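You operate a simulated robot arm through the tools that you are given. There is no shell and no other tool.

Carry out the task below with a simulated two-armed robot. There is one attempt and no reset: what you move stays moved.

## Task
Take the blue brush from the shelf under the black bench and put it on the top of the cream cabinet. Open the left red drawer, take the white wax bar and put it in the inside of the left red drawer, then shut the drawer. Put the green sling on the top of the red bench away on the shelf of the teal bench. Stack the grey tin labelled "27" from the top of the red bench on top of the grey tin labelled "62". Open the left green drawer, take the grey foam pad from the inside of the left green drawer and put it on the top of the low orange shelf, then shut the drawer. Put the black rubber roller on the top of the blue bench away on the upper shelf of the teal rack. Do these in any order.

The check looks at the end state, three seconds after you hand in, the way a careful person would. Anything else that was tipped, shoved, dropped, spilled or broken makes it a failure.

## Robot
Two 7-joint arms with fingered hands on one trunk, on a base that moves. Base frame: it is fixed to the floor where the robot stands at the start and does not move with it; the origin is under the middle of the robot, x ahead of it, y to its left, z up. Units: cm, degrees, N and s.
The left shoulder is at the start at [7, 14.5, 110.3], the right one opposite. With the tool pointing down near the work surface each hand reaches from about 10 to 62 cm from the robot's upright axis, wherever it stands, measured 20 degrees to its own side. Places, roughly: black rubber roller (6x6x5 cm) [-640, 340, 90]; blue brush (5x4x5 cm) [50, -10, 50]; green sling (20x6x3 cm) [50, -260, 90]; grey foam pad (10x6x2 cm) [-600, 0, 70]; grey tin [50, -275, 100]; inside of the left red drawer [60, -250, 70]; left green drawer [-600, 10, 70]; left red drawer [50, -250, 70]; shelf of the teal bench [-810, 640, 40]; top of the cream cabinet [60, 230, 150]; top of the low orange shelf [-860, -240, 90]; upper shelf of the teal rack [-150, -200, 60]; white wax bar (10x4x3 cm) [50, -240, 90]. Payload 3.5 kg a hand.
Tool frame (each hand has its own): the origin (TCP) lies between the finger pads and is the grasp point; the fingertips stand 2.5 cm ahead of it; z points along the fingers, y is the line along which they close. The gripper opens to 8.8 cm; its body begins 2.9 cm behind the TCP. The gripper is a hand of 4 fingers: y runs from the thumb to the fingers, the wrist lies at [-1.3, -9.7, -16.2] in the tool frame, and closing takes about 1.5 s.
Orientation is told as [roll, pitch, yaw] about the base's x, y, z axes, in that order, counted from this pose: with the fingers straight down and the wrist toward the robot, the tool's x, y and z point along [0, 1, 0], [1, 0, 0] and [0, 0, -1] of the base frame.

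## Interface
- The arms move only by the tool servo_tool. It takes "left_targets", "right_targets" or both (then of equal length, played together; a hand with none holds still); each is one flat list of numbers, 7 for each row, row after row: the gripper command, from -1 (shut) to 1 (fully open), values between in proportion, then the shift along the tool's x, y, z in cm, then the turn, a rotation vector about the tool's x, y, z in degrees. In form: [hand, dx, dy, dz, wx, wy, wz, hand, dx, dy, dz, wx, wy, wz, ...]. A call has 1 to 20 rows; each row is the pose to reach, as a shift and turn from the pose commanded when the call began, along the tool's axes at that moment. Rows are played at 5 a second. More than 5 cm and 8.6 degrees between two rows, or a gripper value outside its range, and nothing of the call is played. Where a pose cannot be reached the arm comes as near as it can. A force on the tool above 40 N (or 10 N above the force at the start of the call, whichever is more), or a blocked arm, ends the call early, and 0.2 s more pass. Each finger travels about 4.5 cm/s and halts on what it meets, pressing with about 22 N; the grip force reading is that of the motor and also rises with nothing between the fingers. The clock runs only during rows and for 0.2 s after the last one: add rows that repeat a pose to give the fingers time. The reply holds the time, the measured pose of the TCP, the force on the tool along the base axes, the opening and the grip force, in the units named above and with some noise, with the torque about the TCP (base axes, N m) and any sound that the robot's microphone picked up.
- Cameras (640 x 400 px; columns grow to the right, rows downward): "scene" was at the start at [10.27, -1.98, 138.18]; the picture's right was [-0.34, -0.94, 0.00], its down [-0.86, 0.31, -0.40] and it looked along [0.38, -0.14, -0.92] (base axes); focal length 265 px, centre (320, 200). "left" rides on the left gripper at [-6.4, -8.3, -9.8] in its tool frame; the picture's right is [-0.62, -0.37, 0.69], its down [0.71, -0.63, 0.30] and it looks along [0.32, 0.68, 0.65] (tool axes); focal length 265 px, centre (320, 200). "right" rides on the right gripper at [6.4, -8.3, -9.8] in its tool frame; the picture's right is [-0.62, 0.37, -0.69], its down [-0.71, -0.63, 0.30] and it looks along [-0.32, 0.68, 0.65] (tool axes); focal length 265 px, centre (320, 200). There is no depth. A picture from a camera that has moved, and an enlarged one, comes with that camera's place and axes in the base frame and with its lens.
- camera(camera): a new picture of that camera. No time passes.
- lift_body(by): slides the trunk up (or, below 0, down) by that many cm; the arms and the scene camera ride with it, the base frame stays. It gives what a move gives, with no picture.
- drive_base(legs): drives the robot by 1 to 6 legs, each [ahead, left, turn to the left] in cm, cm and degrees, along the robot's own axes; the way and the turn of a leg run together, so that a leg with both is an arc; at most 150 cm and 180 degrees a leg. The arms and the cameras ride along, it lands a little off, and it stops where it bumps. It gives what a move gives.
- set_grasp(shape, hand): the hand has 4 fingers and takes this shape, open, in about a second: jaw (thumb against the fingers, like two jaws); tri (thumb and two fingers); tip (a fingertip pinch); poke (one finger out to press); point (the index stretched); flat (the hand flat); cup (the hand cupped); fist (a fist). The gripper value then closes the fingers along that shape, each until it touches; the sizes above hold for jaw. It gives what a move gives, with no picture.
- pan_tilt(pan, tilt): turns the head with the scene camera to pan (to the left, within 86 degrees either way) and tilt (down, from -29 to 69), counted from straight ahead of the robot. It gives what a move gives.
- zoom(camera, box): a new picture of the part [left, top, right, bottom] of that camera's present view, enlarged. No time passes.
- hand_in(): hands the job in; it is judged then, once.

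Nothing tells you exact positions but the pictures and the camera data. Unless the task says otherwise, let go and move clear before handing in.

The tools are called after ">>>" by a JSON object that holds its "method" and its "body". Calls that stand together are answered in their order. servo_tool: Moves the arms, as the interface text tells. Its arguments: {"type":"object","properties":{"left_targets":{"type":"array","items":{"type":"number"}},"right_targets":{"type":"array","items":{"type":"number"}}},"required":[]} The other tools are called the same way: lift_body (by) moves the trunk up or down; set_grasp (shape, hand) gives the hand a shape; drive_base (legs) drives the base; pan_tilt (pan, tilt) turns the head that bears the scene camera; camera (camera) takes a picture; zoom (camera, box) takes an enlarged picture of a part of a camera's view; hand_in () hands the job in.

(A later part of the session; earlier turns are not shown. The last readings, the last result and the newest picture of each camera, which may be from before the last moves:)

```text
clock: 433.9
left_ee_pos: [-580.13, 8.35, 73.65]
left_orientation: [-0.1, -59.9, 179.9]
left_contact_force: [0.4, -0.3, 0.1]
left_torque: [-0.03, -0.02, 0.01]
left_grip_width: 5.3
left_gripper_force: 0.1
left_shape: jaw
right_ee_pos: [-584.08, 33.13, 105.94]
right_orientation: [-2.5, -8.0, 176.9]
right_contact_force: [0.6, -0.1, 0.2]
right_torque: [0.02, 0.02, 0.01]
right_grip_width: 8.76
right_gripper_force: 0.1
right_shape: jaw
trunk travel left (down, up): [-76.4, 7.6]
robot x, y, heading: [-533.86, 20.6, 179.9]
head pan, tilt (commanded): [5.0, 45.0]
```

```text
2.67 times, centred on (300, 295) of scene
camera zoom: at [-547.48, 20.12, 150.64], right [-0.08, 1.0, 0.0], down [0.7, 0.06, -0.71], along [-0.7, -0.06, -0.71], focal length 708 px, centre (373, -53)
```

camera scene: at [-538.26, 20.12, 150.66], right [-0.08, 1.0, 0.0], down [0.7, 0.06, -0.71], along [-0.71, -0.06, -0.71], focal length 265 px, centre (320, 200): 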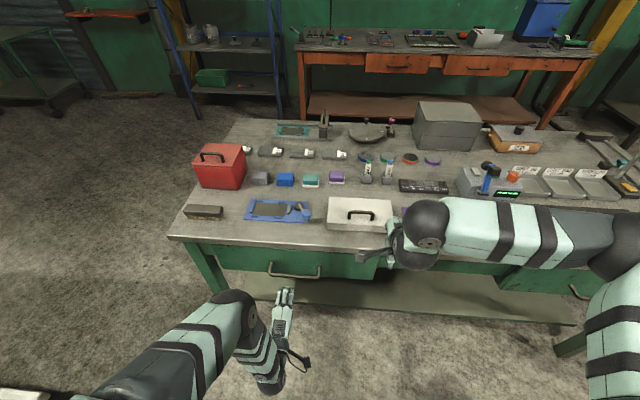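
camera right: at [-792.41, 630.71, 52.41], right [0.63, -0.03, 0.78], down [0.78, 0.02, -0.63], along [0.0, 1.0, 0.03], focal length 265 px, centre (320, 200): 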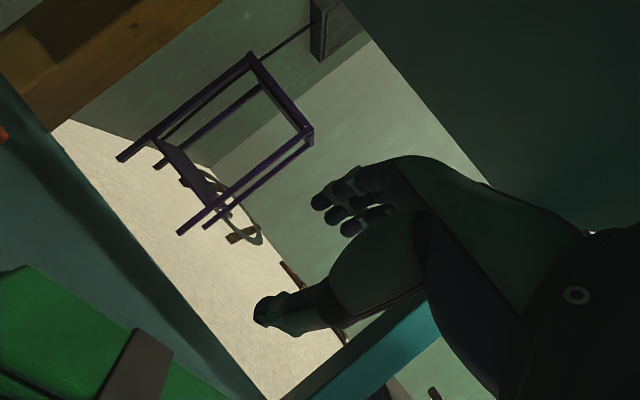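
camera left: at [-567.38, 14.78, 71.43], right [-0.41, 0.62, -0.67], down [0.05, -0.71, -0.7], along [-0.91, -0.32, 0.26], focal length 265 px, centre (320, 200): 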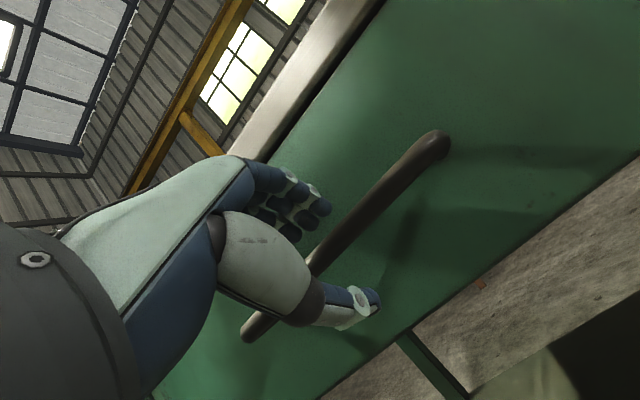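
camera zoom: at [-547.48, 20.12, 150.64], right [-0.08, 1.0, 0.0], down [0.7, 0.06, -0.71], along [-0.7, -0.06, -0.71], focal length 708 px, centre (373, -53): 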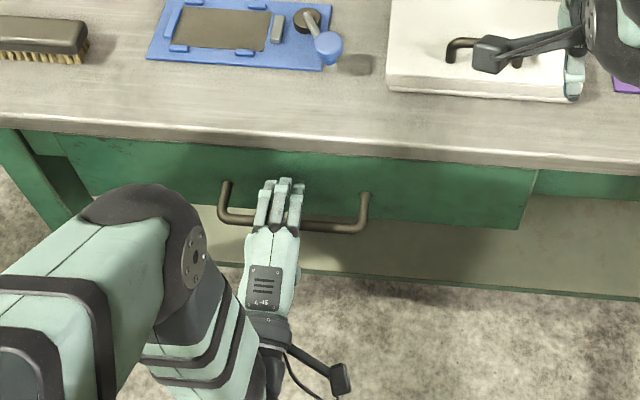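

The fingers straddle the bar as before. I'll grip and pull by driving back 20 cm.

>>> {"method": "servo_tool", "body": {"left_targets": [-0.1, 0, 0, 0, 0, 0, 0, -0.5, 0, 0, 0, 0, 0, 0, -1, 0, 0, 0, 0, 0, 0, -1, 0, 0, 0, 0, 0, 0, -1, 0, 0, 0, 0, 0, 0, -1, 0, 0, 0, 0, 0, 0, -1, 0, 0, 0, 0, 0, 0]}}

>>> {"method": "drive_base", "body": {"legs": [[-20, 0, 0]]}}

>>> {"method": "camera", "body": {"camera": "scene"}}

```text
clock: 435.5
left_ee_pos: [-580.11, 8.28, 73.59]
left_orientation: [-0.1, -59.7, 179.8]
left_contact_force: [-1.7, 0.7, -8.3]
left_torque: [0.02, -0.01, -0.02]
left_grip_width: 0.25
left_gripper_force: 21.7
left_shape: jaw
right_ee_pos: [-584.17, 33.19, 106.02]
right_orientation: [-2.5, -7.9, 176.9]
right_contact_force: [-1.1, 0.4, -0.1]
right_torque: [-0.01, 0.01, 0.02]
right_grip_width: 8.76
right_gripper_force: 0.2
right_shape: jaw
trunk travel left (down, up): [-76.4, 7.6]
robot x, y, heading: [-533.88, 20.81, 179.7]
head pan, tilt (commanded): [5.0, 45.0]
```

```text
clock: 437.1
left_ee_pos: [-560.16, 8.09, 73.64]
left_orientation: [0.0, -60.0, 179.9]
left_contact_force: [-3.4, 3.0, -14.3]
left_torque: [0.03, 0.03, -0.04]
left_grip_width: 0.31
left_gripper_force: 22.1
left_shape: jaw
right_ee_pos: [-564.25, 33.0, 105.88]
right_orientation: [-2.4, -7.8, 176.8]
right_contact_force: [-0.2, 0.7, -0.3]
right_torque: [0.0, 0.01, 0.01]
right_grip_width: 8.79
right_gripper_force: 0.0
right_shape: jaw
trunk travel left (down, up): [-76.4, 7.6]
robot x, y, heading: [-514.02, 20.9, 179.7]
head pan, tilt (commanded): [5.0, 45.0]
```

```text
taken
camera scene: at [-527.69, 20.07, 150.62], right [-0.08, 1.0, 0.0], down [0.71, 0.06, -0.71], along [-0.7, -0.06, -0.71], focal length 265 px, centre (320, 200)
```

scene: 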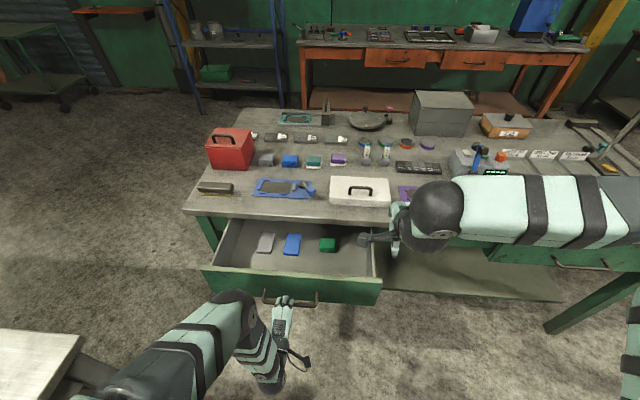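

The drawer is open with a grey, a blue and a green pad inside; I need the grey one on the left. I'll release the handle, back off a little and zoom in on the drawer.

>>> {"method": "zoom", "body": {"camera": "scene", "box": [190, 200, 410, 338]}}

>>> {"method": "servo_tool", "body": {"left_targets": [-0.5, 0, 0, 0, 0, 0, 0, 0, 0, 0, 0, 0, 0, 0, 0.25, 0, 0, 0, 0, 0, 0, 0.25, 0, 0, 0, 0, 0, 0, 0.25, 0, 0, 0, 0, 0, 0]}}

>>> {"method": "drive_base", "body": {"legs": [[-12, 0, 0]]}}

>>> {"method": "zoom", "body": {"camera": "scene", "box": [190, 170, 410, 308]}}

```text
2.90 times, centred on (300, 269) of scene
camera zoom: at [-527.69, 20.07, 150.62], right [-0.08, 1.0, 0.0], down [0.71, 0.06, -0.71], along [-0.7, -0.06, -0.71], focal length 769 px, centre (378, 0)
```

zoom: 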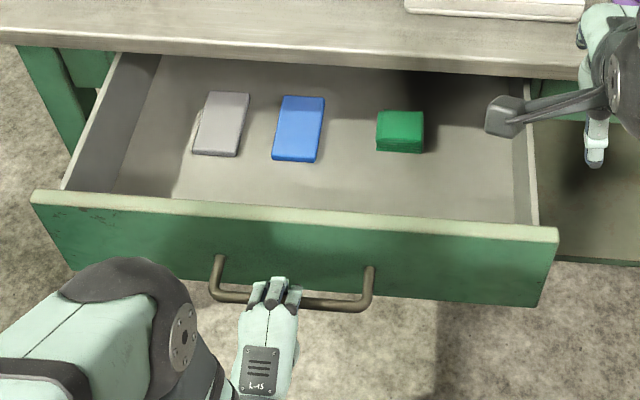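

```text
clock: 438.3
left_ee_pos: [-560.18, 8.18, 73.65]
left_orientation: [-0.1, -60.0, 179.9]
left_contact_force: [-0.8, -0.2, -0.5]
left_torque: [0.05, -0.03, 0.0]
left_grip_width: 5.45
left_gripper_force: 0.0
left_shape: jaw
right_ee_pos: [-564.14, 33.02, 106.08]
right_orientation: [-2.4, -8.0, 177.0]
right_contact_force: [-0.2, 0.5, 0.7]
right_torque: [-0.01, -0.01, 0.05]
right_grip_width: 8.81
right_gripper_force: 0.0
right_shape: jaw
trunk travel left (down, up): [-76.4, 7.6]
robot x, y, heading: [-514.17, 20.76, 179.8]
head pan, tilt (commanded): [5.0, 45.0]
```

```text
clock: 439.6
left_ee_pos: [-548.31, 8.23, 73.65]
left_orientation: [0.0, -59.9, 179.7]
left_contact_force: [0.7, 0.5, 0.3]
left_torque: [-0.02, 0.01, -0.01]
left_grip_width: 5.45
left_gripper_force: 0.0
left_shape: jaw
right_ee_pos: [-552.3, 32.96, 105.91]
right_orientation: [-2.4, -7.9, 176.9]
right_contact_force: [0.3, -0.6, 0.4]
right_torque: [-0.01, 0.02, 0.0]
right_grip_width: 8.78
right_gripper_force: 0.1
right_shape: jaw
trunk travel left (down, up): [-76.4, 7.6]
robot x, y, heading: [-502.38, 20.7, 179.7]
head pan, tilt (commanded): [5.0, 45.0]
```

```text
2.90 times, centred on (300, 239) of scene
camera zoom: at [-515.7, 20.02, 150.63], right [-0.08, 1.0, 0.0], down [0.71, 0.06, -0.71], along [-0.7, -0.06, -0.71], focal length 769 px, centre (378, 87)
```

zoom: 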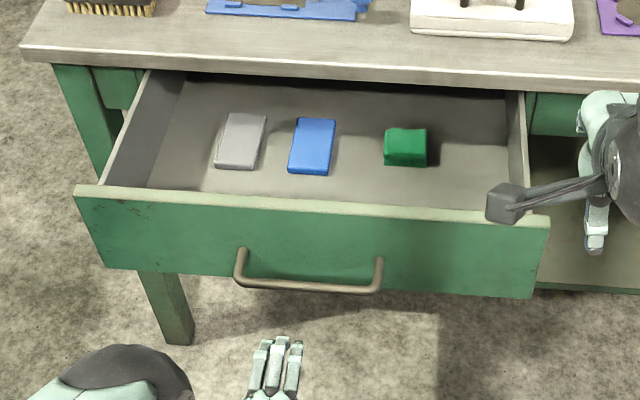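

The grey pad lies lengthwise along x at about [-584.5, -5.2], with its top at z ≈ 68. It is partly under the bench edge, so I need the drawer about 11 cm further open. I'll grip the handle again and pull more.

>>> {"method": "drive_base", "body": {"legs": [[12, 0, 0]]}}

>>> {"method": "servo_tool", "body": {"left_targets": [-0.1, 0, 0, 0, 0, 0, 0, -0.5, 0, 0, 0, 0, 0, 0, -1, 0, 0, 0, 0, 0, 0, -1, 0, 0, 0, 0, 0, 0, -1, 0, 0, 0, 0, 0, 0, -1, 0, 0, 0, 0, 0, 0, -1, 0, 0, 0, 0, 0, 0]}}

>>> {"method": "drive_base", "body": {"legs": [[-11, 0, 0]]}}

>>> {"method": "camera", "body": {"camera": "scene"}}

```text
clock: 440.8
left_ee_pos: [-560.23, 8.26, 73.79]
left_orientation: [-0.1, -60.0, 179.7]
left_contact_force: [0.4, 0.3, 0.8]
left_torque: [-0.05, 0.02, -0.02]
left_grip_width: 5.46
left_gripper_force: 0.0
left_shape: jaw
right_ee_pos: [-564.0, 33.05, 106.07]
right_orientation: [-2.4, -7.9, 177.0]
right_contact_force: [-0.3, 0.0, 1.0]
right_torque: [0.04, -0.01, -0.04]
right_grip_width: 8.77
right_gripper_force: 0.0
right_shape: jaw
trunk travel left (down, up): [-76.4, 7.6]
robot x, y, heading: [-514.36, 20.87, 180.0]
head pan, tilt (commanded): [5.0, 45.0]
```

```text
clock: 442.4
left_ee_pos: [-560.28, 8.23, 73.51]
left_orientation: [-0.2, -59.8, 179.9]
left_contact_force: [-1.9, 0.3, -7.7]
left_torque: [-0.04, -0.03, -0.04]
left_grip_width: 0.29
left_gripper_force: 22.0
left_shape: jaw
right_ee_pos: [-564.28, 33.04, 105.91]
right_orientation: [-2.5, -8.0, 177.0]
right_contact_force: [-0.5, -0.6, 0.8]
right_torque: [0.03, -0.01, 0.03]
right_grip_width: 8.77
right_gripper_force: 0.0
right_shape: jaw
trunk travel left (down, up): [-76.4, 7.6]
robot x, y, heading: [-514.26, 20.63, 179.7]
head pan, tilt (commanded): [5.0, 45.0]
```

```text
clock: 443.6
left_ee_pos: [-549.43, 8.27, 73.64]
left_orientation: [0.0, -59.9, 179.8]
left_contact_force: [-3.0, 2.1, -13.2]
left_torque: [0.0, -0.03, -0.02]
left_grip_width: 0.39
left_gripper_force: 22.1
left_shape: jaw
right_ee_pos: [-553.43, 33.04, 105.82]
right_orientation: [-2.5, -7.8, 176.9]
right_contact_force: [0.4, 0.9, 0.0]
right_torque: [0.05, -0.04, -0.01]
right_grip_width: 8.81
right_gripper_force: 0.0
right_shape: jaw
trunk travel left (down, up): [-76.4, 7.6]
robot x, y, heading: [-503.38, 20.7, 179.9]
head pan, tilt (commanded): [5.0, 45.0]
```

```text
taken
camera scene: at [-516.86, 20.01, 150.62], right [-0.08, 1.0, 0.0], down [0.71, 0.06, -0.71], along [-0.7, -0.06, -0.71], focal length 265 px, centre (320, 200)
```

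scene: 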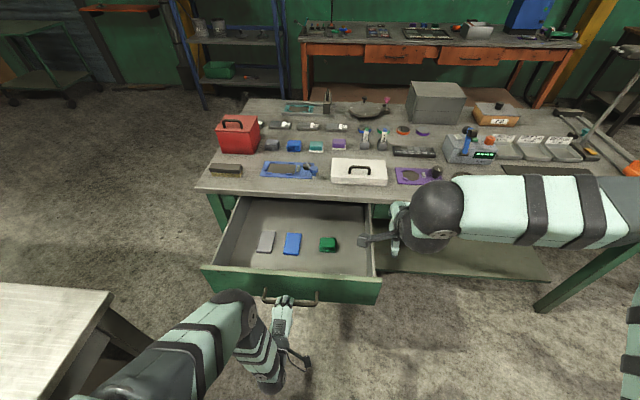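

The pads rode along undisturbed; the grey one is now at about [-574.7, -5.3]. I'll release the handle, back away, and turn the left hand to fingers-down with its closing axis across the pad.

>>> {"method": "servo_tool", "body": {"left_targets": [-0.5, 0, 0, 0, 0, 0, 0, 0, 0, 0, 0, 0, 0, 0, 0.25, 0, 0, 0, 0, 0, 0, 0.25, 0, 0, 0, 0, 0, 0, 0.25, 0, 0, 0, 0, 0, 0]}}

>>> {"method": "drive_base", "body": {"legs": [[-22, 0, 0]]}}

>>> {"method": "servo_tool", "body": {"left_targets": [0.25, 0, 1.5, -0.9, 7.5, 0, 0, 0.25, 0, 3, -1.8, 15, 0, 0, 0.25, 0, 4.5, -2.7, 22.5, 0, 0, 0.25, 0, 6, -3.6, 30, 0, 0, 0.25, 0, 7.5, -4.5, 37.5, 0, 0, 0.25, 0, 9, -5.4, 45, 0, 0, 0.25, 0, 10.5, -6.3, 52.5, 0, 0, 0.25, 0, 12, -7.2, 60, 0, 0, 0.25, 0, 12, -7.2, 60, 0, 0]}}

>>> {"method": "camera", "body": {"camera": "scene"}}

```text
clock: 444.8
left_ee_pos: [-549.32, 8.24, 73.67]
left_orientation: [-0.1, -60.0, 179.9]
left_contact_force: [0.2, 0.5, -0.2]
left_torque: [-0.01, -0.02, 0.05]
left_grip_width: 5.45
left_gripper_force: 0.1
left_shape: jaw
right_ee_pos: [-553.23, 33.08, 105.86]
right_orientation: [-2.4, -8.0, 176.9]
right_contact_force: [0.2, -0.3, -0.1]
right_torque: [-0.02, 0.02, 0.02]
right_grip_width: 8.78
right_gripper_force: 0.2
right_shape: jaw
trunk travel left (down, up): [-76.4, 7.6]
robot x, y, heading: [-503.25, 20.5, 179.7]
head pan, tilt (commanded): [5.0, 45.0]
```

```text
clock: 446.5
left_ee_pos: [-527.43, 8.11, 73.73]
left_orientation: [-0.2, -60.0, 179.8]
left_contact_force: [-0.5, -0.6, 0.4]
left_torque: [0.0, -0.01, -0.01]
left_grip_width: 5.48
left_gripper_force: 0.1
left_shape: jaw
right_ee_pos: [-531.32, 32.95, 105.89]
right_orientation: [-2.4, -7.9, 176.9]
right_contact_force: [0.9, 0.3, 0.3]
right_torque: [0.0, 0.0, -0.01]
right_grip_width: 8.77
right_gripper_force: 0.1
right_shape: jaw
trunk travel left (down, up): [-76.4, 7.6]
robot x, y, heading: [-481.04, 20.4, 179.9]
head pan, tilt (commanded): [5.0, 45.0]
```

```text
clock: 448.5
left_ee_pos: [-527.1, 8.04, 87.73]
left_orientation: [-0.1, 0.0, 179.8]
left_contact_force: [-0.2, 0.7, 0.3]
left_torque: [0.02, 0.01, 0.01]
left_grip_width: 5.48
left_gripper_force: 0.0
left_shape: jaw
right_ee_pos: [-531.28, 32.8, 105.96]
right_orientation: [-2.5, -8.1, 177.0]
right_contact_force: [0.0, 0.1, 0.4]
right_torque: [0.03, -0.01, 0.04]
right_grip_width: 8.78
right_gripper_force: 0.0
right_shape: jaw
trunk travel left (down, up): [-76.4, 7.6]
robot x, y, heading: [-480.91, 20.62, 179.6]
head pan, tilt (commanded): [5.0, 45.0]
```

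```text
taken
camera scene: at [-494.55, 19.76, 150.65], right [-0.08, 1.0, 0.0], down [0.7, 0.06, -0.71], along [-0.7, -0.06, -0.71], focal length 265 px, centre (320, 200)
```

scene: 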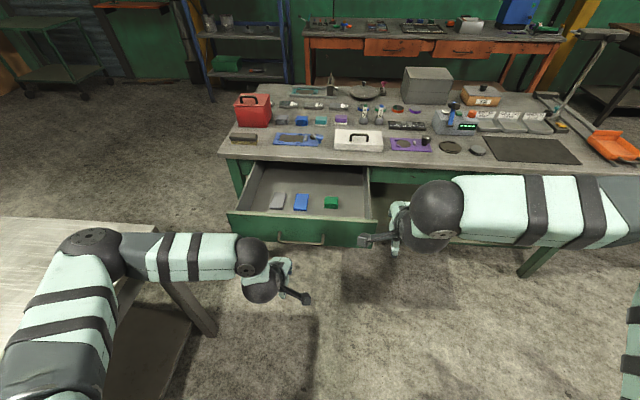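

The left arm took a better posture, fingers straight down. Now I'll turn its hand -90° so it closes along y.

>>> {"method": "servo_tool", "body": {"left_targets": [0.4, 0, 0, 0, 0, 0, 7.5, 0.5, 0, 0, 0, 0, 0, 15, 0.6, 0, 0, 0, 0, 0, 22.5, 0.7, 0, 0, 0, 0, 0, 30, 0.7, 0, 0, 0, 0, 0, 37.5, 0.7, 0, 0, 0, 0, 0, 45, 0.7, 0, 0, 0, 0, 0, 52.5, 0.7, 0, 0, 0, 0, 0, 60, 0.7, 0, 0, 0, 0, 0, 67.5, 0.7, 0, 0, 0, 0, 0, 75, 0.7, 0, 0, 0, 0, 0, 82.5, 0.7, 0, 0, 0, 0, 0, 90, 0.7, 0, 0, 0, 0, 0, 90]}}

>>> {"method": "camera", "body": {"camera": "scene"}}

>>> {"method": "camera", "body": {"camera": "left"}}

```text
clock: 451.3
left_ee_pos: [-527.04, 8.13, 87.73]
left_orientation: [0.1, -0.2, 89.7]
left_contact_force: [0.8, -0.3, -0.6]
left_torque: [0.0, -0.02, 0.01]
left_grip_width: 7.47
left_gripper_force: 0.1
left_shape: jaw
right_ee_pos: [-531.27, 32.84, 106.07]
right_orientation: [-2.4, -8.0, 176.9]
right_contact_force: [-0.6, -0.8, -0.8]
right_torque: [0.02, 0.02, 0.0]
right_grip_width: 8.8
right_gripper_force: 0.2
right_shape: jaw
trunk travel left (down, up): [-76.4, 7.6]
robot x, y, heading: [-480.64, 20.52, 179.7]
head pan, tilt (commanded): [5.0, 45.0]
```

```text
taken
camera scene: at [-494.59, 19.88, 150.65], right [-0.08, 1.0, 0.0], down [0.7, 0.06, -0.71], along [-0.7, -0.06, -0.71], focal length 265 px, centre (320, 200)
```

scene: 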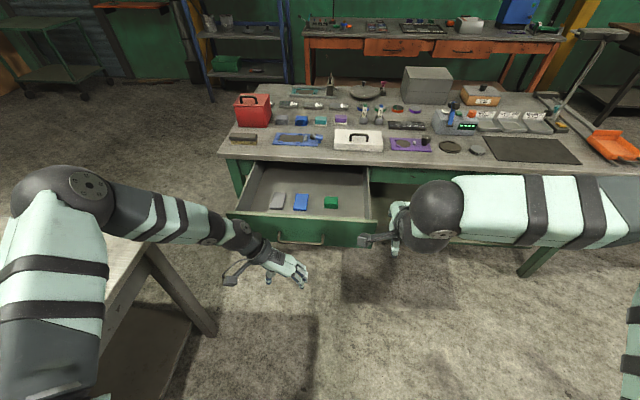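

```text
taken
camera left: at [-520.76, -0.21, 97.61], right [0.62, -0.37, -0.69], down [-0.72, -0.63, -0.3], along [-0.32, 0.69, -0.65], focal length 265 px, centre (320, 200)
```

left: 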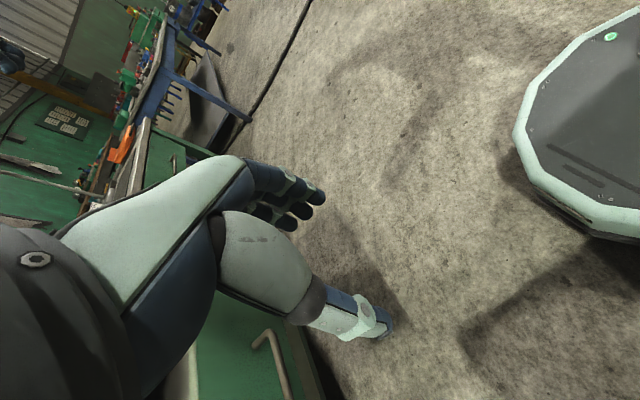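

The left hand now points straight down with its closing axis along y. I'll test extending it 7 cm further ahead so the robot can stay clear of the open drawer.

>>> {"method": "servo_tool", "body": {"left_targets": [0.7, 2.5, 0, 0, 0, 0, 0, 0.7, 5, 0, 0, 0, 0, 0, 0.7, 7.5, 0, 0, 0, 0, 0, 0.7, 10, 0, 0, 0, 0, 0, 0.7, 10, 0, 0, 0, 0, 0]}}

```text
clock: 452.5
left_ee_pos: [-536.94, 8.13, 87.71]
left_orientation: [0.0, -0.1, 89.7]
left_contact_force: [-0.4, 0.1, 0.1]
left_torque: [-0.01, 0.03, 0.02]
left_grip_width: 7.46
left_gripper_force: 0.0
left_shape: jaw
right_ee_pos: [-531.3, 32.76, 106.04]
right_orientation: [-2.4, -8.0, 177.0]
right_contact_force: [-0.3, -0.9, 0.4]
right_torque: [-0.02, -0.01, 0.01]
right_grip_width: 8.77
right_gripper_force: 0.1
right_shape: jaw
trunk travel left (down, up): [-76.4, 7.6]
robot x, y, heading: [-481.05, 20.46, 179.9]
head pan, tilt (commanded): [5.0, 45.0]
```

It reaches 56 cm ahead. Now I'll shift left and drive forward to bring the hand over the grey pad.

>>> {"method": "drive_base", "body": {"legs": [[0, 13.4, 0], [30, 0, 0]]}}

>>> {"method": "camera", "body": {"camera": "scene"}}

>>> {"method": "camera", "body": {"camera": "left"}}

```text
clock: 455.4
left_ee_pos: [-566.82, -5.19, 87.76]
left_orientation: [0.1, -0.2, 89.7]
left_contact_force: [0.8, 0.3, 0.0]
left_torque: [-0.02, 0.0, 0.0]
left_grip_width: 7.46
left_gripper_force: 0.0
left_shape: jaw
right_ee_pos: [-561.07, 19.7, 106.0]
right_orientation: [-2.4, -8.0, 176.9]
right_contact_force: [0.3, 0.8, 0.4]
right_torque: [-0.02, 0.0, -0.01]
right_grip_width: 8.78
right_gripper_force: 0.0
right_shape: jaw
trunk travel left (down, up): [-76.4, 7.6]
robot x, y, heading: [-510.9, 7.31, 179.6]
head pan, tilt (commanded): [5.0, 45.0]
```

```text
taken
camera scene: at [-524.35, 6.63, 150.66], right [-0.08, 1.0, 0.0], down [0.7, 0.06, -0.71], along [-0.71, -0.06, -0.71], focal length 265 px, centre (320, 200)
```

scene: 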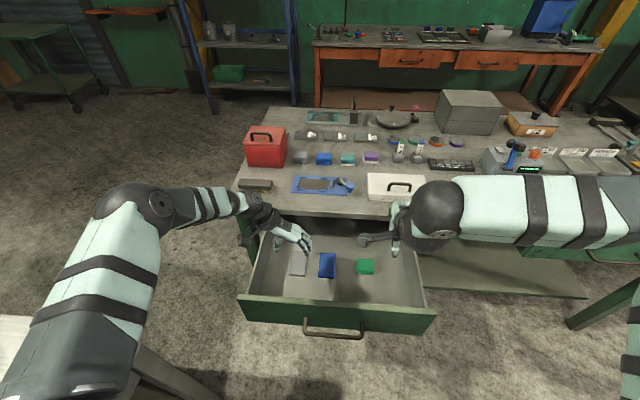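

```text
taken
camera left: at [-560.55, -13.33, 97.63], right [0.62, -0.37, -0.69], down [-0.72, -0.63, -0.3], along [-0.32, 0.69, -0.65], focal length 265 px, centre (320, 200)
```

left: 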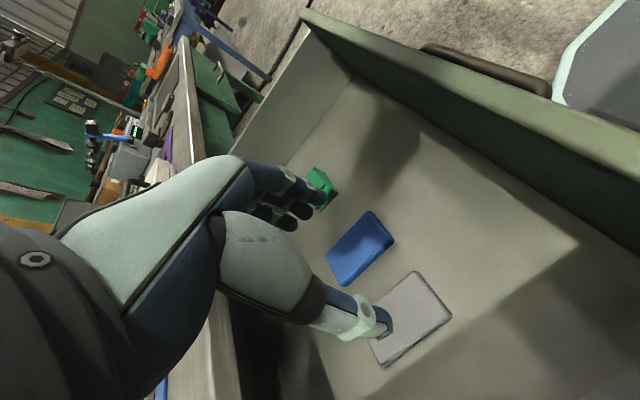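

The wrist camera gives the grey pad as x -579.3 to -569.1 and y -7.3 to -1.8, with the blue pad starting at y 2.5. I'll move to [-574.2, -4.6] and lower into the drawer.

>>> {"method": "drive_base", "body": {"legs": [[7.4, 0, 0]]}}

>>> {"method": "servo_tool", "body": {"left_targets": [0.7, 0, 0.3, 0, 0, 0, 0, 0.7, 0, 0.6, 0, 0, 0, 0, 0.7, 0, 0.6, 0, 0, 0, 0]}}

>>> {"method": "lift_body", "body": {"by": -11}}

>>> {"method": "camera", "body": {"camera": "left"}}

>>> {"method": "camera", "body": {"camera": "scene"}}

```text
clock: 456.4
left_ee_pos: [-573.96, -4.94, 87.92]
left_orientation: [0.3, -0.2, 89.7]
left_contact_force: [0.2, 0.7, 0.4]
left_torque: [-0.03, 0.0, 0.01]
left_grip_width: 7.44
left_gripper_force: 0.0
left_shape: jaw
right_ee_pos: [-568.08, 19.65, 106.21]
right_orientation: [-2.4, -8.2, 176.8]
right_contact_force: [-1.4, 0.1, 0.2]
right_torque: [-0.01, 0.0, 0.0]
right_grip_width: 8.77
right_gripper_force: 0.1
right_shape: jaw
trunk travel left (down, up): [-76.4, 7.6]
robot x, y, heading: [-518.25, 7.29, 179.6]
head pan, tilt (commanded): [5.0, 45.0]
```

```text
clock: 457.2
left_ee_pos: [-574.47, -4.43, 87.63]
left_orientation: [0.0, 0.0, 89.6]
left_contact_force: [-0.2, -0.6, -0.7]
left_torque: [0.01, 0.0, 0.02]
left_grip_width: 7.45
left_gripper_force: 0.1
left_shape: jaw
right_ee_pos: [-568.55, 19.71, 105.87]
right_orientation: [-2.4, -7.9, 176.9]
right_contact_force: [0.2, 0.2, 0.2]
right_torque: [0.0, -0.01, -0.01]
right_grip_width: 8.8
right_gripper_force: 0.1
right_shape: jaw
trunk travel left (down, up): [-76.4, 7.6]
robot x, y, heading: [-518.46, 7.3, 179.9]
head pan, tilt (commanded): [5.0, 45.0]
```

```text
clock: 458.7
left_ee_pos: [-574.3, -4.45, 76.73]
left_orientation: [0.0, -0.1, 89.6]
left_contact_force: [-0.4, -0.5, 0.2]
left_torque: [0.01, -0.01, 0.03]
left_grip_width: 7.45
left_gripper_force: 0.0
left_shape: jaw
right_ee_pos: [-568.43, 19.56, 94.96]
right_orientation: [-2.4, -8.0, 177.0]
right_contact_force: [-0.1, -0.4, -0.7]
right_torque: [0.0, 0.01, -0.02]
right_grip_width: 8.8
right_gripper_force: 0.1
right_shape: jaw
trunk travel left (down, up): [-65.4, 18.6]
robot x, y, heading: [-517.97, 7.09, 179.7]
head pan, tilt (commanded): [5.0, 45.0]
```

```text
taken
camera left: at [-567.92, -12.69, 86.58], right [0.62, -0.37, -0.69], down [-0.72, -0.63, -0.3], along [-0.32, 0.69, -0.65], focal length 265 px, centre (320, 200)
```

left: 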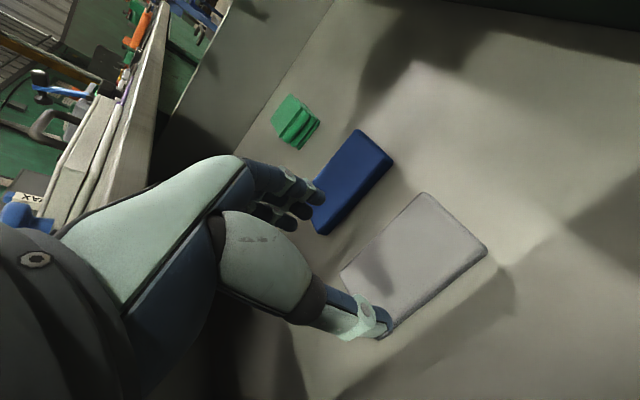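

```text
taken
camera scene: at [-531.77, 6.66, 139.65], right [-0.08, 1.0, 0.0], down [0.7, 0.06, -0.71], along [-0.7, -0.06, -0.71], focal length 265 px, centre (320, 200)
```

scene: 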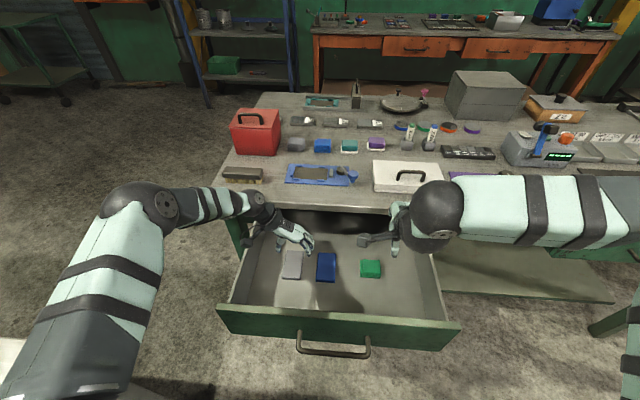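

The pad's centre reads [-573.9, -4.3], right under the hand. I'll lower the rest of the way.

>>> {"method": "lift_body", "body": {"by": -6}}

>>> {"method": "lift_body", "body": {"by": -1.2}}

>>> {"method": "camera", "body": {"camera": "left"}}

```text
clock: 459.7
left_ee_pos: [-574.23, -4.5, 70.68]
left_orientation: [0.1, -0.1, 89.7]
left_contact_force: [0.0, -0.2, 3.6]
left_torque: [0.13, 0.05, 0.01]
left_grip_width: 7.42
left_gripper_force: 0.1
left_shape: jaw
right_ee_pos: [-568.38, 19.73, 89.08]
right_orientation: [-2.4, -8.0, 176.9]
right_contact_force: [0.3, 0.4, 1.0]
right_torque: [0.02, -0.01, 0.0]
right_grip_width: 8.8
right_gripper_force: 0.0
right_shape: jaw
trunk travel left (down, up): [-59.4, 24.6]
robot x, y, heading: [-518.43, 7.4, 179.6]
head pan, tilt (commanded): [5.0, 45.0]
```

```text
clock: 460.2
left_ee_pos: [-574.95, -4.21, 70.7]
left_orientation: [1.3, -0.8, 89.4]
left_contact_force: [1.4, -0.3, 19.4]
left_torque: [0.09, -0.04, -0.03]
left_grip_width: 7.35
left_gripper_force: 0.1
left_shape: jaw
right_ee_pos: [-568.41, 19.69, 87.85]
right_orientation: [-2.4, -8.1, 176.9]
right_contact_force: [0.4, 0.7, 0.4]
right_torque: [0.03, 0.0, 0.02]
right_grip_width: 8.76
right_gripper_force: 0.1
right_shape: jaw
trunk travel left (down, up): [-58.3, 25.7]
robot x, y, heading: [-518.4, 7.34, 179.7]
head pan, tilt (commanded): [5.0, 45.0]
stopped: the force on the tool passed its limit at 44 N (the readings are from after the stop); the commanded pose is now the measured one
```

```text
taken
camera left: at [-568.29, -12.59, 80.24], right [0.6, -0.36, -0.71], down [-0.73, -0.62, -0.3], along [-0.33, 0.69, -0.64], focal length 265 px, centre (320, 200)
```

left: 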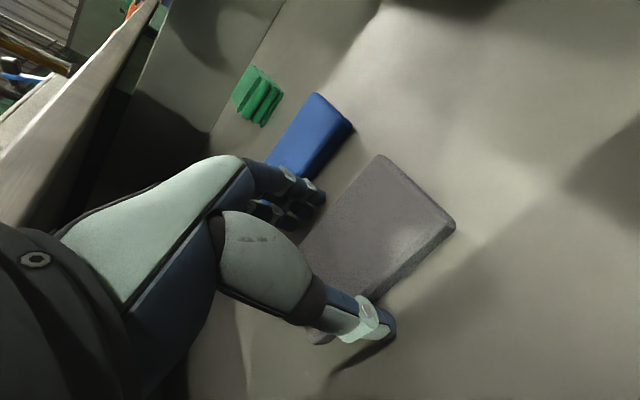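

The fingertips touched the drawer floor (z ≈ 68.2), and the pad is between them. I'll relieve the pressure slightly and close.

>>> {"method": "lift_body", "body": {"by": 0.9}}

>>> {"method": "servo_tool", "body": {"left_targets": [0.4, 0, 0, 0, 0, 0, 0, 0.1, 0, 0, 0, 0, 0, 0, -0.2, 0, 0, 0, 0, 0, 0, -0.5, 0, 0, 0, 0, 0, 0, -1, 0, 0, 0, 0, 0, 0, -1, 0, 0, 0, 0, 0, 0, -1, 0, 0, 0, 0, 0, 0, -1, 0, 0, 0, 0, 0, 0, -1, 0, 0, 0, 0, 0, 0]}}

>>> {"method": "camera", "body": {"camera": "left"}}

```text
clock: 460.8
left_ee_pos: [-574.67, -4.22, 71.07]
left_orientation: [0.8, -0.4, 89.7]
left_contact_force: [-0.2, 0.8, -0.9]
left_torque: [-0.01, 0.01, 0.02]
left_grip_width: 7.48
left_gripper_force: 0.1
left_shape: jaw
right_ee_pos: [-568.44, 19.61, 88.79]
right_orientation: [-2.5, -8.1, 176.9]
right_contact_force: [0.6, -0.2, -0.2]
right_torque: [-0.02, 0.02, -0.01]
right_grip_width: 8.77
right_gripper_force: 0.1
right_shape: jaw
trunk travel left (down, up): [-59.2, 24.8]
robot x, y, heading: [-518.28, 7.54, 179.6]
head pan, tilt (commanded): [5.0, 45.0]
```

```text
clock: 462.8
left_ee_pos: [-574.68, -4.22, 71.12]
left_orientation: [0.8, -0.5, 89.5]
left_contact_force: [0.0, -0.4, -0.3]
left_torque: [0.0, 0.0, -0.02]
left_grip_width: 5.02
left_gripper_force: 22.0
left_shape: jaw
right_ee_pos: [-568.45, 19.62, 88.8]
right_orientation: [-2.4, -8.0, 176.9]
right_contact_force: [0.4, 1.6, 0.5]
right_torque: [0.02, -0.01, -0.05]
right_grip_width: 8.76
right_gripper_force: 0.1
right_shape: jaw
trunk travel left (down, up): [-59.2, 24.8]
robot x, y, heading: [-518.31, 7.03, 179.9]
head pan, tilt (commanded): [5.0, 45.0]
```

```text
taken
camera left: at [-568.24, -12.64, 80.86], right [0.61, -0.37, -0.71], down [-0.72, -0.62, -0.3], along [-0.33, 0.69, -0.64], focal length 265 px, centre (320, 200)
```

left: 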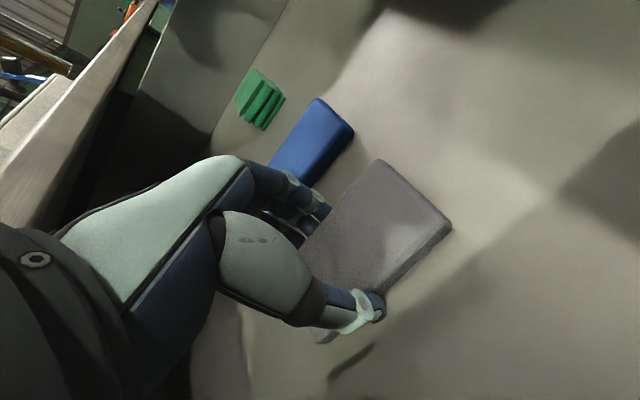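

Gripped at 5.0, as with the 6 cm wide sling. I'll lift slowly and check.

>>> {"method": "lift_body", "body": {"by": 3}}

>>> {"method": "camera", "body": {"camera": "left"}}

>>> {"method": "lift_body", "body": {"by": 17}}

>>> {"method": "camera", "body": {"camera": "left"}}

```text
clock: 463.5
left_ee_pos: [-574.85, -4.22, 74.1]
left_orientation: [0.7, -0.5, 89.7]
left_contact_force: [0.0, 0.3, -1.0]
left_torque: [0.03, 0.02, 0.01]
left_grip_width: 5.03
left_gripper_force: 21.9
left_shape: jaw
right_ee_pos: [-568.53, 19.66, 91.85]
right_orientation: [-2.4, -7.9, 177.0]
right_contact_force: [0.5, 0.0, 0.4]
right_torque: [0.02, 0.01, 0.01]
right_grip_width: 8.77
right_gripper_force: 0.0
right_shape: jaw
trunk travel left (down, up): [-62.2, 21.8]
robot x, y, heading: [-518.15, 7.33, 179.7]
head pan, tilt (commanded): [5.0, 45.0]
```

```text
taken
camera left: at [-568.27, -12.64, 83.84], right [0.61, -0.37, -0.7], down [-0.72, -0.62, -0.3], along [-0.33, 0.69, -0.64], focal length 265 px, centre (320, 200)
```

left: 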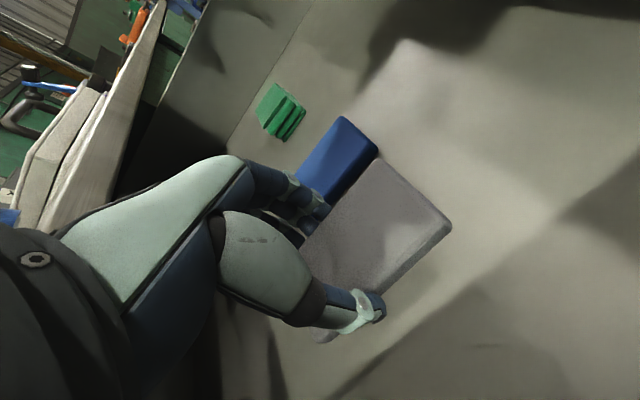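

```text
clock: 465.4
left_ee_pos: [-574.73, -4.22, 91.13]
left_orientation: [0.8, -0.6, 89.6]
left_contact_force: [0.7, -0.3, -1.0]
left_torque: [0.0, 0.01, -0.01]
left_grip_width: 5.02
left_gripper_force: 21.7
left_shape: jaw
right_ee_pos: [-568.51, 19.72, 108.78]
right_orientation: [-2.3, -8.0, 176.9]
right_contact_force: [0.1, 0.6, -0.8]
right_torque: [-0.01, 0.01, -0.01]
right_grip_width: 8.76
right_gripper_force: 0.0
right_shape: jaw
trunk travel left (down, up): [-79.2, 4.8]
robot x, y, heading: [-518.59, 7.54, 179.6]
head pan, tilt (commanded): [5.0, 45.0]
```

```text
taken
camera left: at [-568.25, -12.64, 100.84], right [0.61, -0.37, -0.7], down [-0.72, -0.62, -0.3], along [-0.33, 0.69, -0.64], focal length 265 px, centre (320, 200)
```

left: 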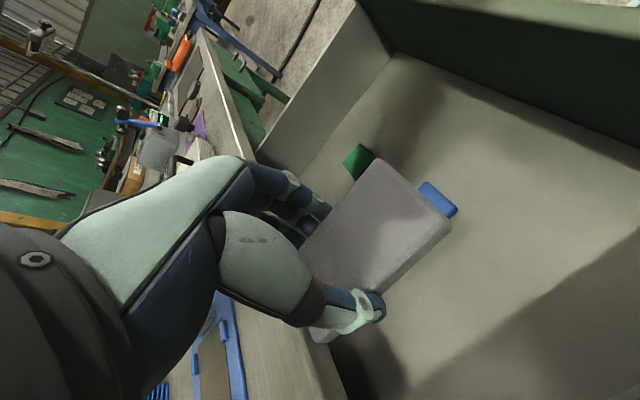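

The grey pad is held and the other pads stayed in place. Next I shut the drawer with the right hand. I'll back off, lower the trunk and pitch the right hand forward to handle height.

>>> {"method": "drive_base", "body": {"legs": [[-48, 0, 0]]}}

>>> {"method": "lift_body", "body": {"by": -13}}

>>> {"method": "servo_tool", "body": {"right_targets": [1, 0.1, 1.5, 3, -6.5, 0, -0.4, 1, 0.2, 3, 6, -13, 0, -0.8, 1, 0.3, 4.4, 9, -19.5, 0, -1.1, 1, 0.4, 5.9, 12, -26, 0, -1.5, 0.8, 0.5, 7.4, 15, -32.5, 0, -1.9, 0.6, 0.6, 8.9, 18, -39, 0, -2.3, 0.4, 0.7, 10.3, 21, -45.5, 0, -2.6, 0.25, 0.8, 11.8, 23.9, -52, 0, -3, 0.25, 0.8, 11.8, 23.9, -52, 0, -3]}}

>>> {"method": "camera", "body": {"camera": "scene"}}

>>> {"method": "camera", "body": {"camera": "right"}}

```text
clock: 468.3
left_ee_pos: [-526.82, -4.53, 91.08]
left_orientation: [0.9, -0.5, 89.7]
left_contact_force: [-0.4, 0.5, -0.3]
left_torque: [-0.02, 0.0, 0.02]
left_grip_width: 5.02
left_gripper_force: 22.4
left_shape: jaw
right_ee_pos: [-520.58, 19.31, 108.7]
right_orientation: [-2.4, -7.9, 177.1]
right_contact_force: [1.2, -0.1, 0.0]
right_torque: [0.03, 0.0, 0.01]
right_grip_width: 8.81
right_gripper_force: 0.1
right_shape: jaw
trunk travel left (down, up): [-79.2, 4.8]
robot x, y, heading: [-470.49, 6.86, 179.9]
head pan, tilt (commanded): [5.0, 45.0]
```

```text
clock: 469.9
left_ee_pos: [-526.9, -4.57, 78.08]
left_orientation: [0.8, -0.6, 89.7]
left_contact_force: [-0.8, 0.6, -0.6]
left_torque: [0.05, 0.03, 0.01]
left_grip_width: 5.02
left_gripper_force: 21.6
left_shape: jaw
right_ee_pos: [-520.56, 19.34, 95.86]
right_orientation: [-2.4, -8.0, 177.1]
right_contact_force: [0.3, 1.3, 0.1]
right_torque: [0.02, -0.03, 0.0]
right_grip_width: 8.78
right_gripper_force: 0.0
right_shape: jaw
trunk travel left (down, up): [-66.2, 17.8]
robot x, y, heading: [-470.46, 6.93, 180.0]
head pan, tilt (commanded): [5.0, 45.0]
```

```text
clock: 471.9
left_ee_pos: [-526.77, -4.65, 78.15]
left_orientation: [0.9, -0.5, 89.7]
left_contact_force: [0.1, 0.4, -0.7]
left_torque: [0.01, 0.05, 0.0]
left_grip_width: 5.03
left_gripper_force: 21.8
left_shape: jaw
right_ee_pos: [-535.28, 20.33, 73.75]
right_orientation: [-7.9, -59.7, -173.9]
right_contact_force: [0.0, -0.6, 0.0]
right_torque: [-0.02, -0.04, 0.01]
right_grip_width: 5.53
right_gripper_force: 0.0
right_shape: jaw
trunk travel left (down, up): [-66.2, 17.8]
robot x, y, heading: [-470.47, 7.31, 180.0]
head pan, tilt (commanded): [5.0, 45.0]
```

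```text
taken
camera scene: at [-483.79, 6.41, 140.47], right [-0.08, 1.0, 0.0], down [0.7, 0.06, -0.71], along [-0.7, -0.06, -0.71], focal length 265 px, centre (320, 200)
```

scene: 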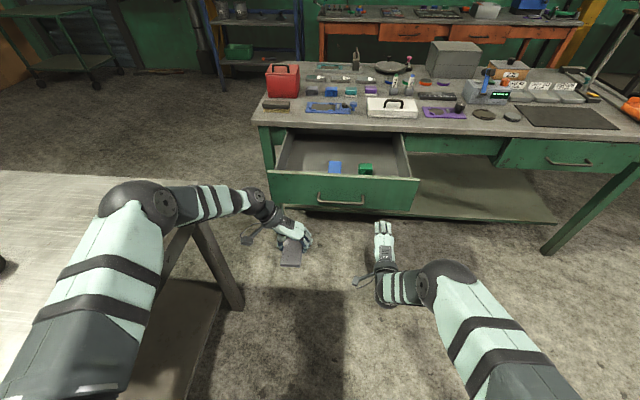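

```text
taken
camera right: at [-522.77, 14.0, 70.97], right [0.42, 0.57, 0.71], down [0.06, 0.76, -0.65], along [-0.9, 0.32, 0.29], focal length 265 px, centre (320, 200)
```

right: 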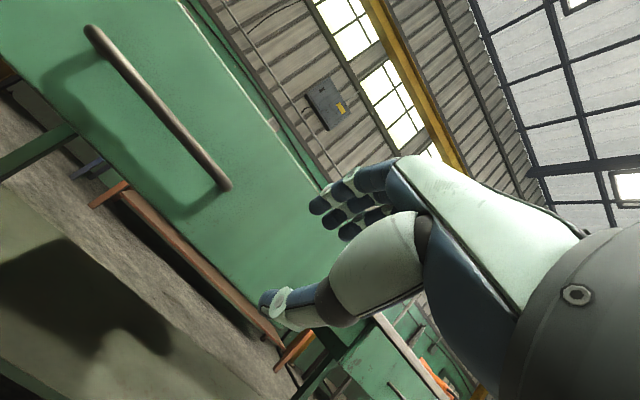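

The right hand is at handle height. I'll line it up with the bar and approach, with the left hand and pad staying in front of the drawer.

>>> {"method": "servo_tool", "body": {"right_targets": [0.2, 0, 0, 0, -0.1, 1.3, 1.5, 0.2, 0, 0, 0, -0.1, 2.6, 3.1, 0.2, 0, 0, 0, -0.1, 2.6, 3.1]}}

>>> {"method": "drive_base", "body": {"legs": [[0, 12, 0], [8, 0, 0]]}}

>>> {"method": "camera", "body": {"camera": "right"}}

>>> {"method": "camera", "body": {"camera": "scene"}}

```text
clock: 472.7
left_ee_pos: [-526.75, -4.66, 78.06]
left_orientation: [0.8, -0.5, 89.7]
left_contact_force: [0.2, 0.1, 0.6]
left_torque: [0.04, 0.04, -0.01]
left_grip_width: 5.04
left_gripper_force: 22.3
left_shape: jaw
right_ee_pos: [-535.42, 20.4, 73.75]
right_orientation: [0.0, -59.9, 179.9]
right_contact_force: [-0.4, 0.1, 0.0]
right_torque: [-0.02, -0.01, 0.0]
right_grip_width: 5.32
right_gripper_force: 0.1
right_shape: jaw
trunk travel left (down, up): [-66.2, 17.8]
robot x, y, heading: [-470.23, 7.3, 179.9]
head pan, tilt (commanded): [5.0, 45.0]
```

```text
clock: 474.6
left_ee_pos: [-534.81, -16.5, 78.14]
left_orientation: [0.7, -0.5, 89.7]
left_contact_force: [-0.9, 0.3, -0.2]
left_torque: [-0.03, -0.03, -0.02]
left_grip_width: 5.02
left_gripper_force: 21.8
left_shape: jaw
right_ee_pos: [-543.5, 8.4, 73.84]
right_orientation: [-0.1, -59.9, 180.0]
right_contact_force: [0.3, 0.1, 0.0]
right_torque: [-0.03, -0.01, 0.01]
right_grip_width: 5.32
right_gripper_force: 0.1
right_shape: jaw
trunk travel left (down, up): [-66.2, 17.8]
robot x, y, heading: [-477.88, -4.43, 179.6]
head pan, tilt (commanded): [5.0, 45.0]
```

```text
taken
camera right: at [-530.8, 2.06, 71.38], right [0.42, 0.62, 0.67], down [0.05, 0.71, -0.7], along [-0.91, 0.33, 0.26], focal length 265 px, centre (320, 200)
```

right: 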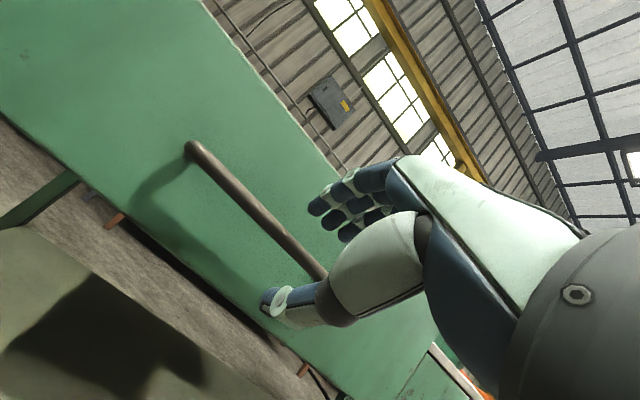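

```text
taken
camera scene: at [-491.9, -5.51, 140.46], right [-0.09, 1.0, 0.0], down [0.7, 0.06, -0.71], along [-0.7, -0.06, -0.71], focal length 265 px, centre (320, 200)
```

scene: 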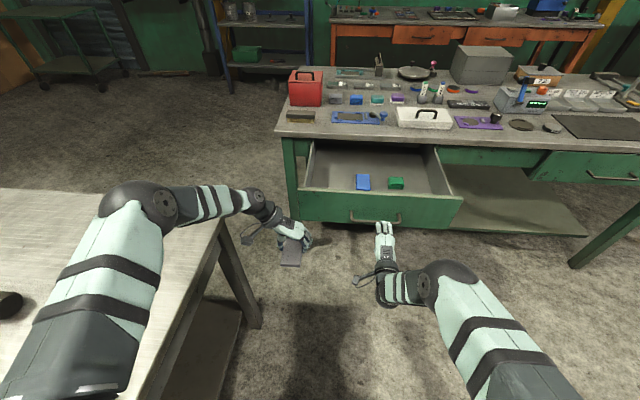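

>>> {"method": "drive_base", "body": {"legs": [[5.4, 0, 0]]}}

>>> {"method": "camera", "body": {"camera": "right"}}

>>> {"method": "zoom", "body": {"camera": "scene", "box": [250, 150, 490, 300]}}

```text
clock: 475.5
left_ee_pos: [-540.12, -16.42, 78.11]
left_orientation: [0.9, -0.5, 89.8]
left_contact_force: [-1.2, 0.2, -0.7]
left_torque: [0.0, -0.05, -0.03]
left_grip_width: 5.02
left_gripper_force: 21.6
left_shape: jaw
right_ee_pos: [-548.78, 8.43, 73.85]
right_orientation: [0.0, -60.0, 179.9]
right_contact_force: [0.2, -0.4, 0.7]
right_torque: [0.02, 0.03, -0.02]
right_grip_width: 5.32
right_gripper_force: 0.1
right_shape: jaw
trunk travel left (down, up): [-66.2, 17.8]
robot x, y, heading: [-483.78, -5.16, 179.8]
head pan, tilt (commanded): [5.0, 45.0]
```

```text
taken
camera right: at [-536.1, 2.11, 71.43], right [0.42, 0.62, 0.67], down [0.05, 0.71, -0.7], along [-0.91, 0.33, 0.26], focal length 265 px, centre (320, 200)
```

right: 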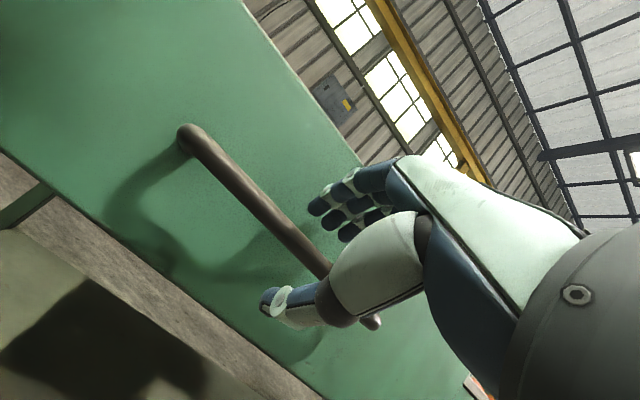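

```text
2.67 times, centred on (370, 225) of scene
camera zoom: at [-497.13, -5.43, 140.48], right [-0.08, 1.0, 0.0], down [0.7, 0.06, -0.71], along [-0.7, -0.06, -0.71], focal length 708 px, centre (187, 133)
```

zoom: 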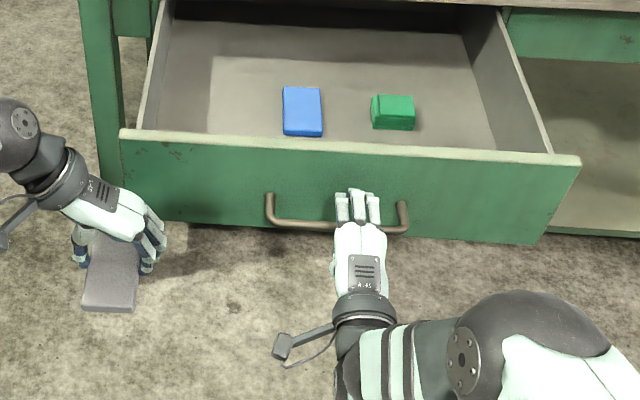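

The right hand straddles the bar. I'll grip and drive forward to shut the drawer.

>>> {"method": "servo_tool", "body": {"right_targets": [-0.1, 0, 0, 0, 0, 0, 0, -0.5, 0, 0, 0, 0, 0, 0, -1, 0, 0, 0, 0, 0, 0, -1, 0, 0, 0, 0, 0, 0, -1, 0, 0, 0, 0, 0, 0, -1, 0, 0, 0, 0, 0, 0, -1, 0, 0, 0, 0, 0, 0]}}

>>> {"method": "drive_base", "body": {"legs": [[20, 0, 0]]}}

>>> {"method": "camera", "body": {"camera": "scene"}}

```text
clock: 477.1
left_ee_pos: [-540.14, -16.59, 78.12]
left_orientation: [0.8, -0.5, 89.8]
left_contact_force: [-0.4, 0.0, -0.7]
left_torque: [-0.03, -0.01, 0.0]
left_grip_width: 5.03
left_gripper_force: 21.8
left_shape: jaw
right_ee_pos: [-548.92, 8.54, 73.65]
right_orientation: [0.0, -59.8, 179.9]
right_contact_force: [-1.5, 0.0, -5.8]
right_torque: [0.08, -0.05, 0.02]
right_grip_width: 0.44
right_gripper_force: 22.1
right_shape: jaw
trunk travel left (down, up): [-66.2, 17.8]
robot x, y, heading: [-483.72, -4.73, 180.0]
head pan, tilt (commanded): [5.0, 45.0]
```

```text
clock: 478.7
left_ee_pos: [-560.21, -16.4, 78.06]
left_orientation: [0.8, -0.5, 89.6]
left_contact_force: [0.2, -0.3, -1.1]
left_torque: [0.01, 0.02, 0.0]
left_grip_width: 5.04
left_gripper_force: 21.9
left_shape: jaw
right_ee_pos: [-568.78, 8.62, 73.52]
right_orientation: [0.0, -59.6, 179.7]
right_contact_force: [2.3, -3.4, -7.3]
right_torque: [-0.02, -0.06, 0.09]
right_grip_width: 0.57
right_gripper_force: 22.7
right_shape: jaw
trunk travel left (down, up): [-66.2, 17.8]
robot x, y, heading: [-503.75, -4.62, 180.1]
head pan, tilt (commanded): [5.0, 45.0]
```

```text
taken
camera scene: at [-517.32, -5.42, 140.44], right [-0.08, 1.0, 0.0], down [0.71, 0.06, -0.71], along [-0.7, -0.06, -0.71], focal length 265 px, centre (320, 200)
```

scene: 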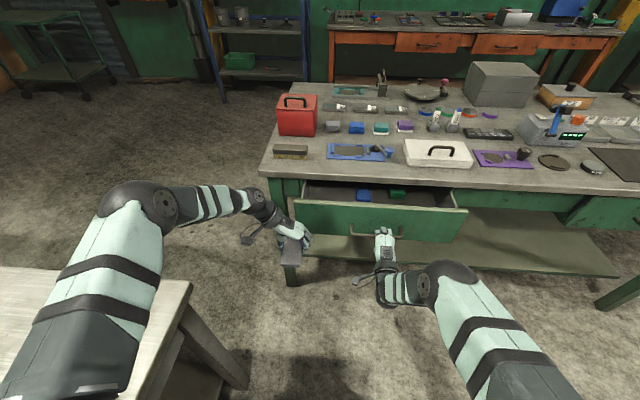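

It's closing smoothly. I'll push the remaining distance until it stops.

>>> {"method": "drive_base", "body": {"legs": [[12.5, 0, 0]]}}

>>> {"method": "camera", "body": {"camera": "scene"}}

>>> {"method": "zoom", "body": {"camera": "scene", "box": [250, 150, 490, 300]}}

```text
clock: 480.0
left_ee_pos: [-572.82, -16.39, 77.87]
left_orientation: [0.6, -0.5, 89.7]
left_contact_force: [-0.1, 0.3, -0.5]
left_torque: [0.01, 0.01, 0.0]
left_grip_width: 5.03
left_gripper_force: 21.8
left_shape: jaw
right_ee_pos: [-581.34, 8.66, 73.16]
right_orientation: [0.0, -59.3, 179.9]
right_contact_force: [3.7, 0.3, -20.6]
right_torque: [0.0, 0.27, -0.02]
right_grip_width: 0.59
right_gripper_force: 22.4
right_shape: jaw
trunk travel left (down, up): [-66.2, 17.8]
robot x, y, heading: [-516.16, -4.81, 179.8]
head pan, tilt (commanded): [5.0, 45.0]
```

```text
taken
camera scene: at [-530.22, -5.26, 140.39], right [-0.08, 1.0, 0.0], down [0.71, 0.06, -0.7], along [-0.7, -0.06, -0.71], focal length 265 px, centre (320, 200)
```

scene: 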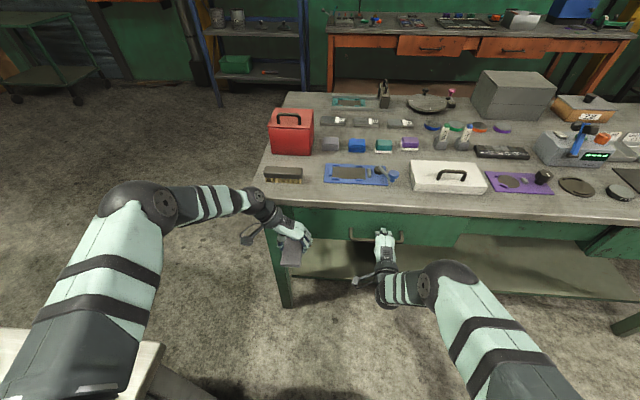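

```text
2.67 times, centred on (370, 225) of scene
camera zoom: at [-530.22, -5.26, 140.39], right [-0.08, 1.0, 0.0], down [0.71, 0.06, -0.7], along [-0.7, -0.06, -0.71], focal length 708 px, centre (187, 133)
```

zoom: 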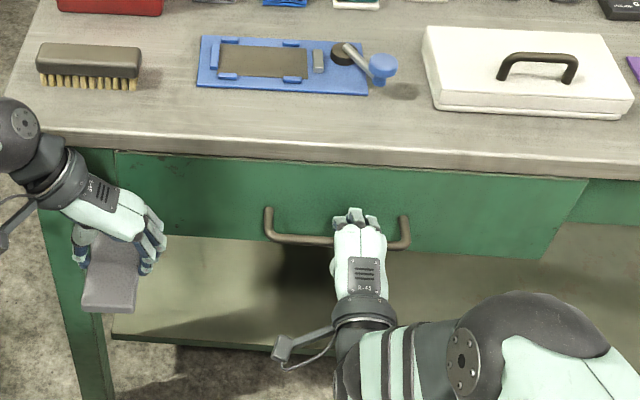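

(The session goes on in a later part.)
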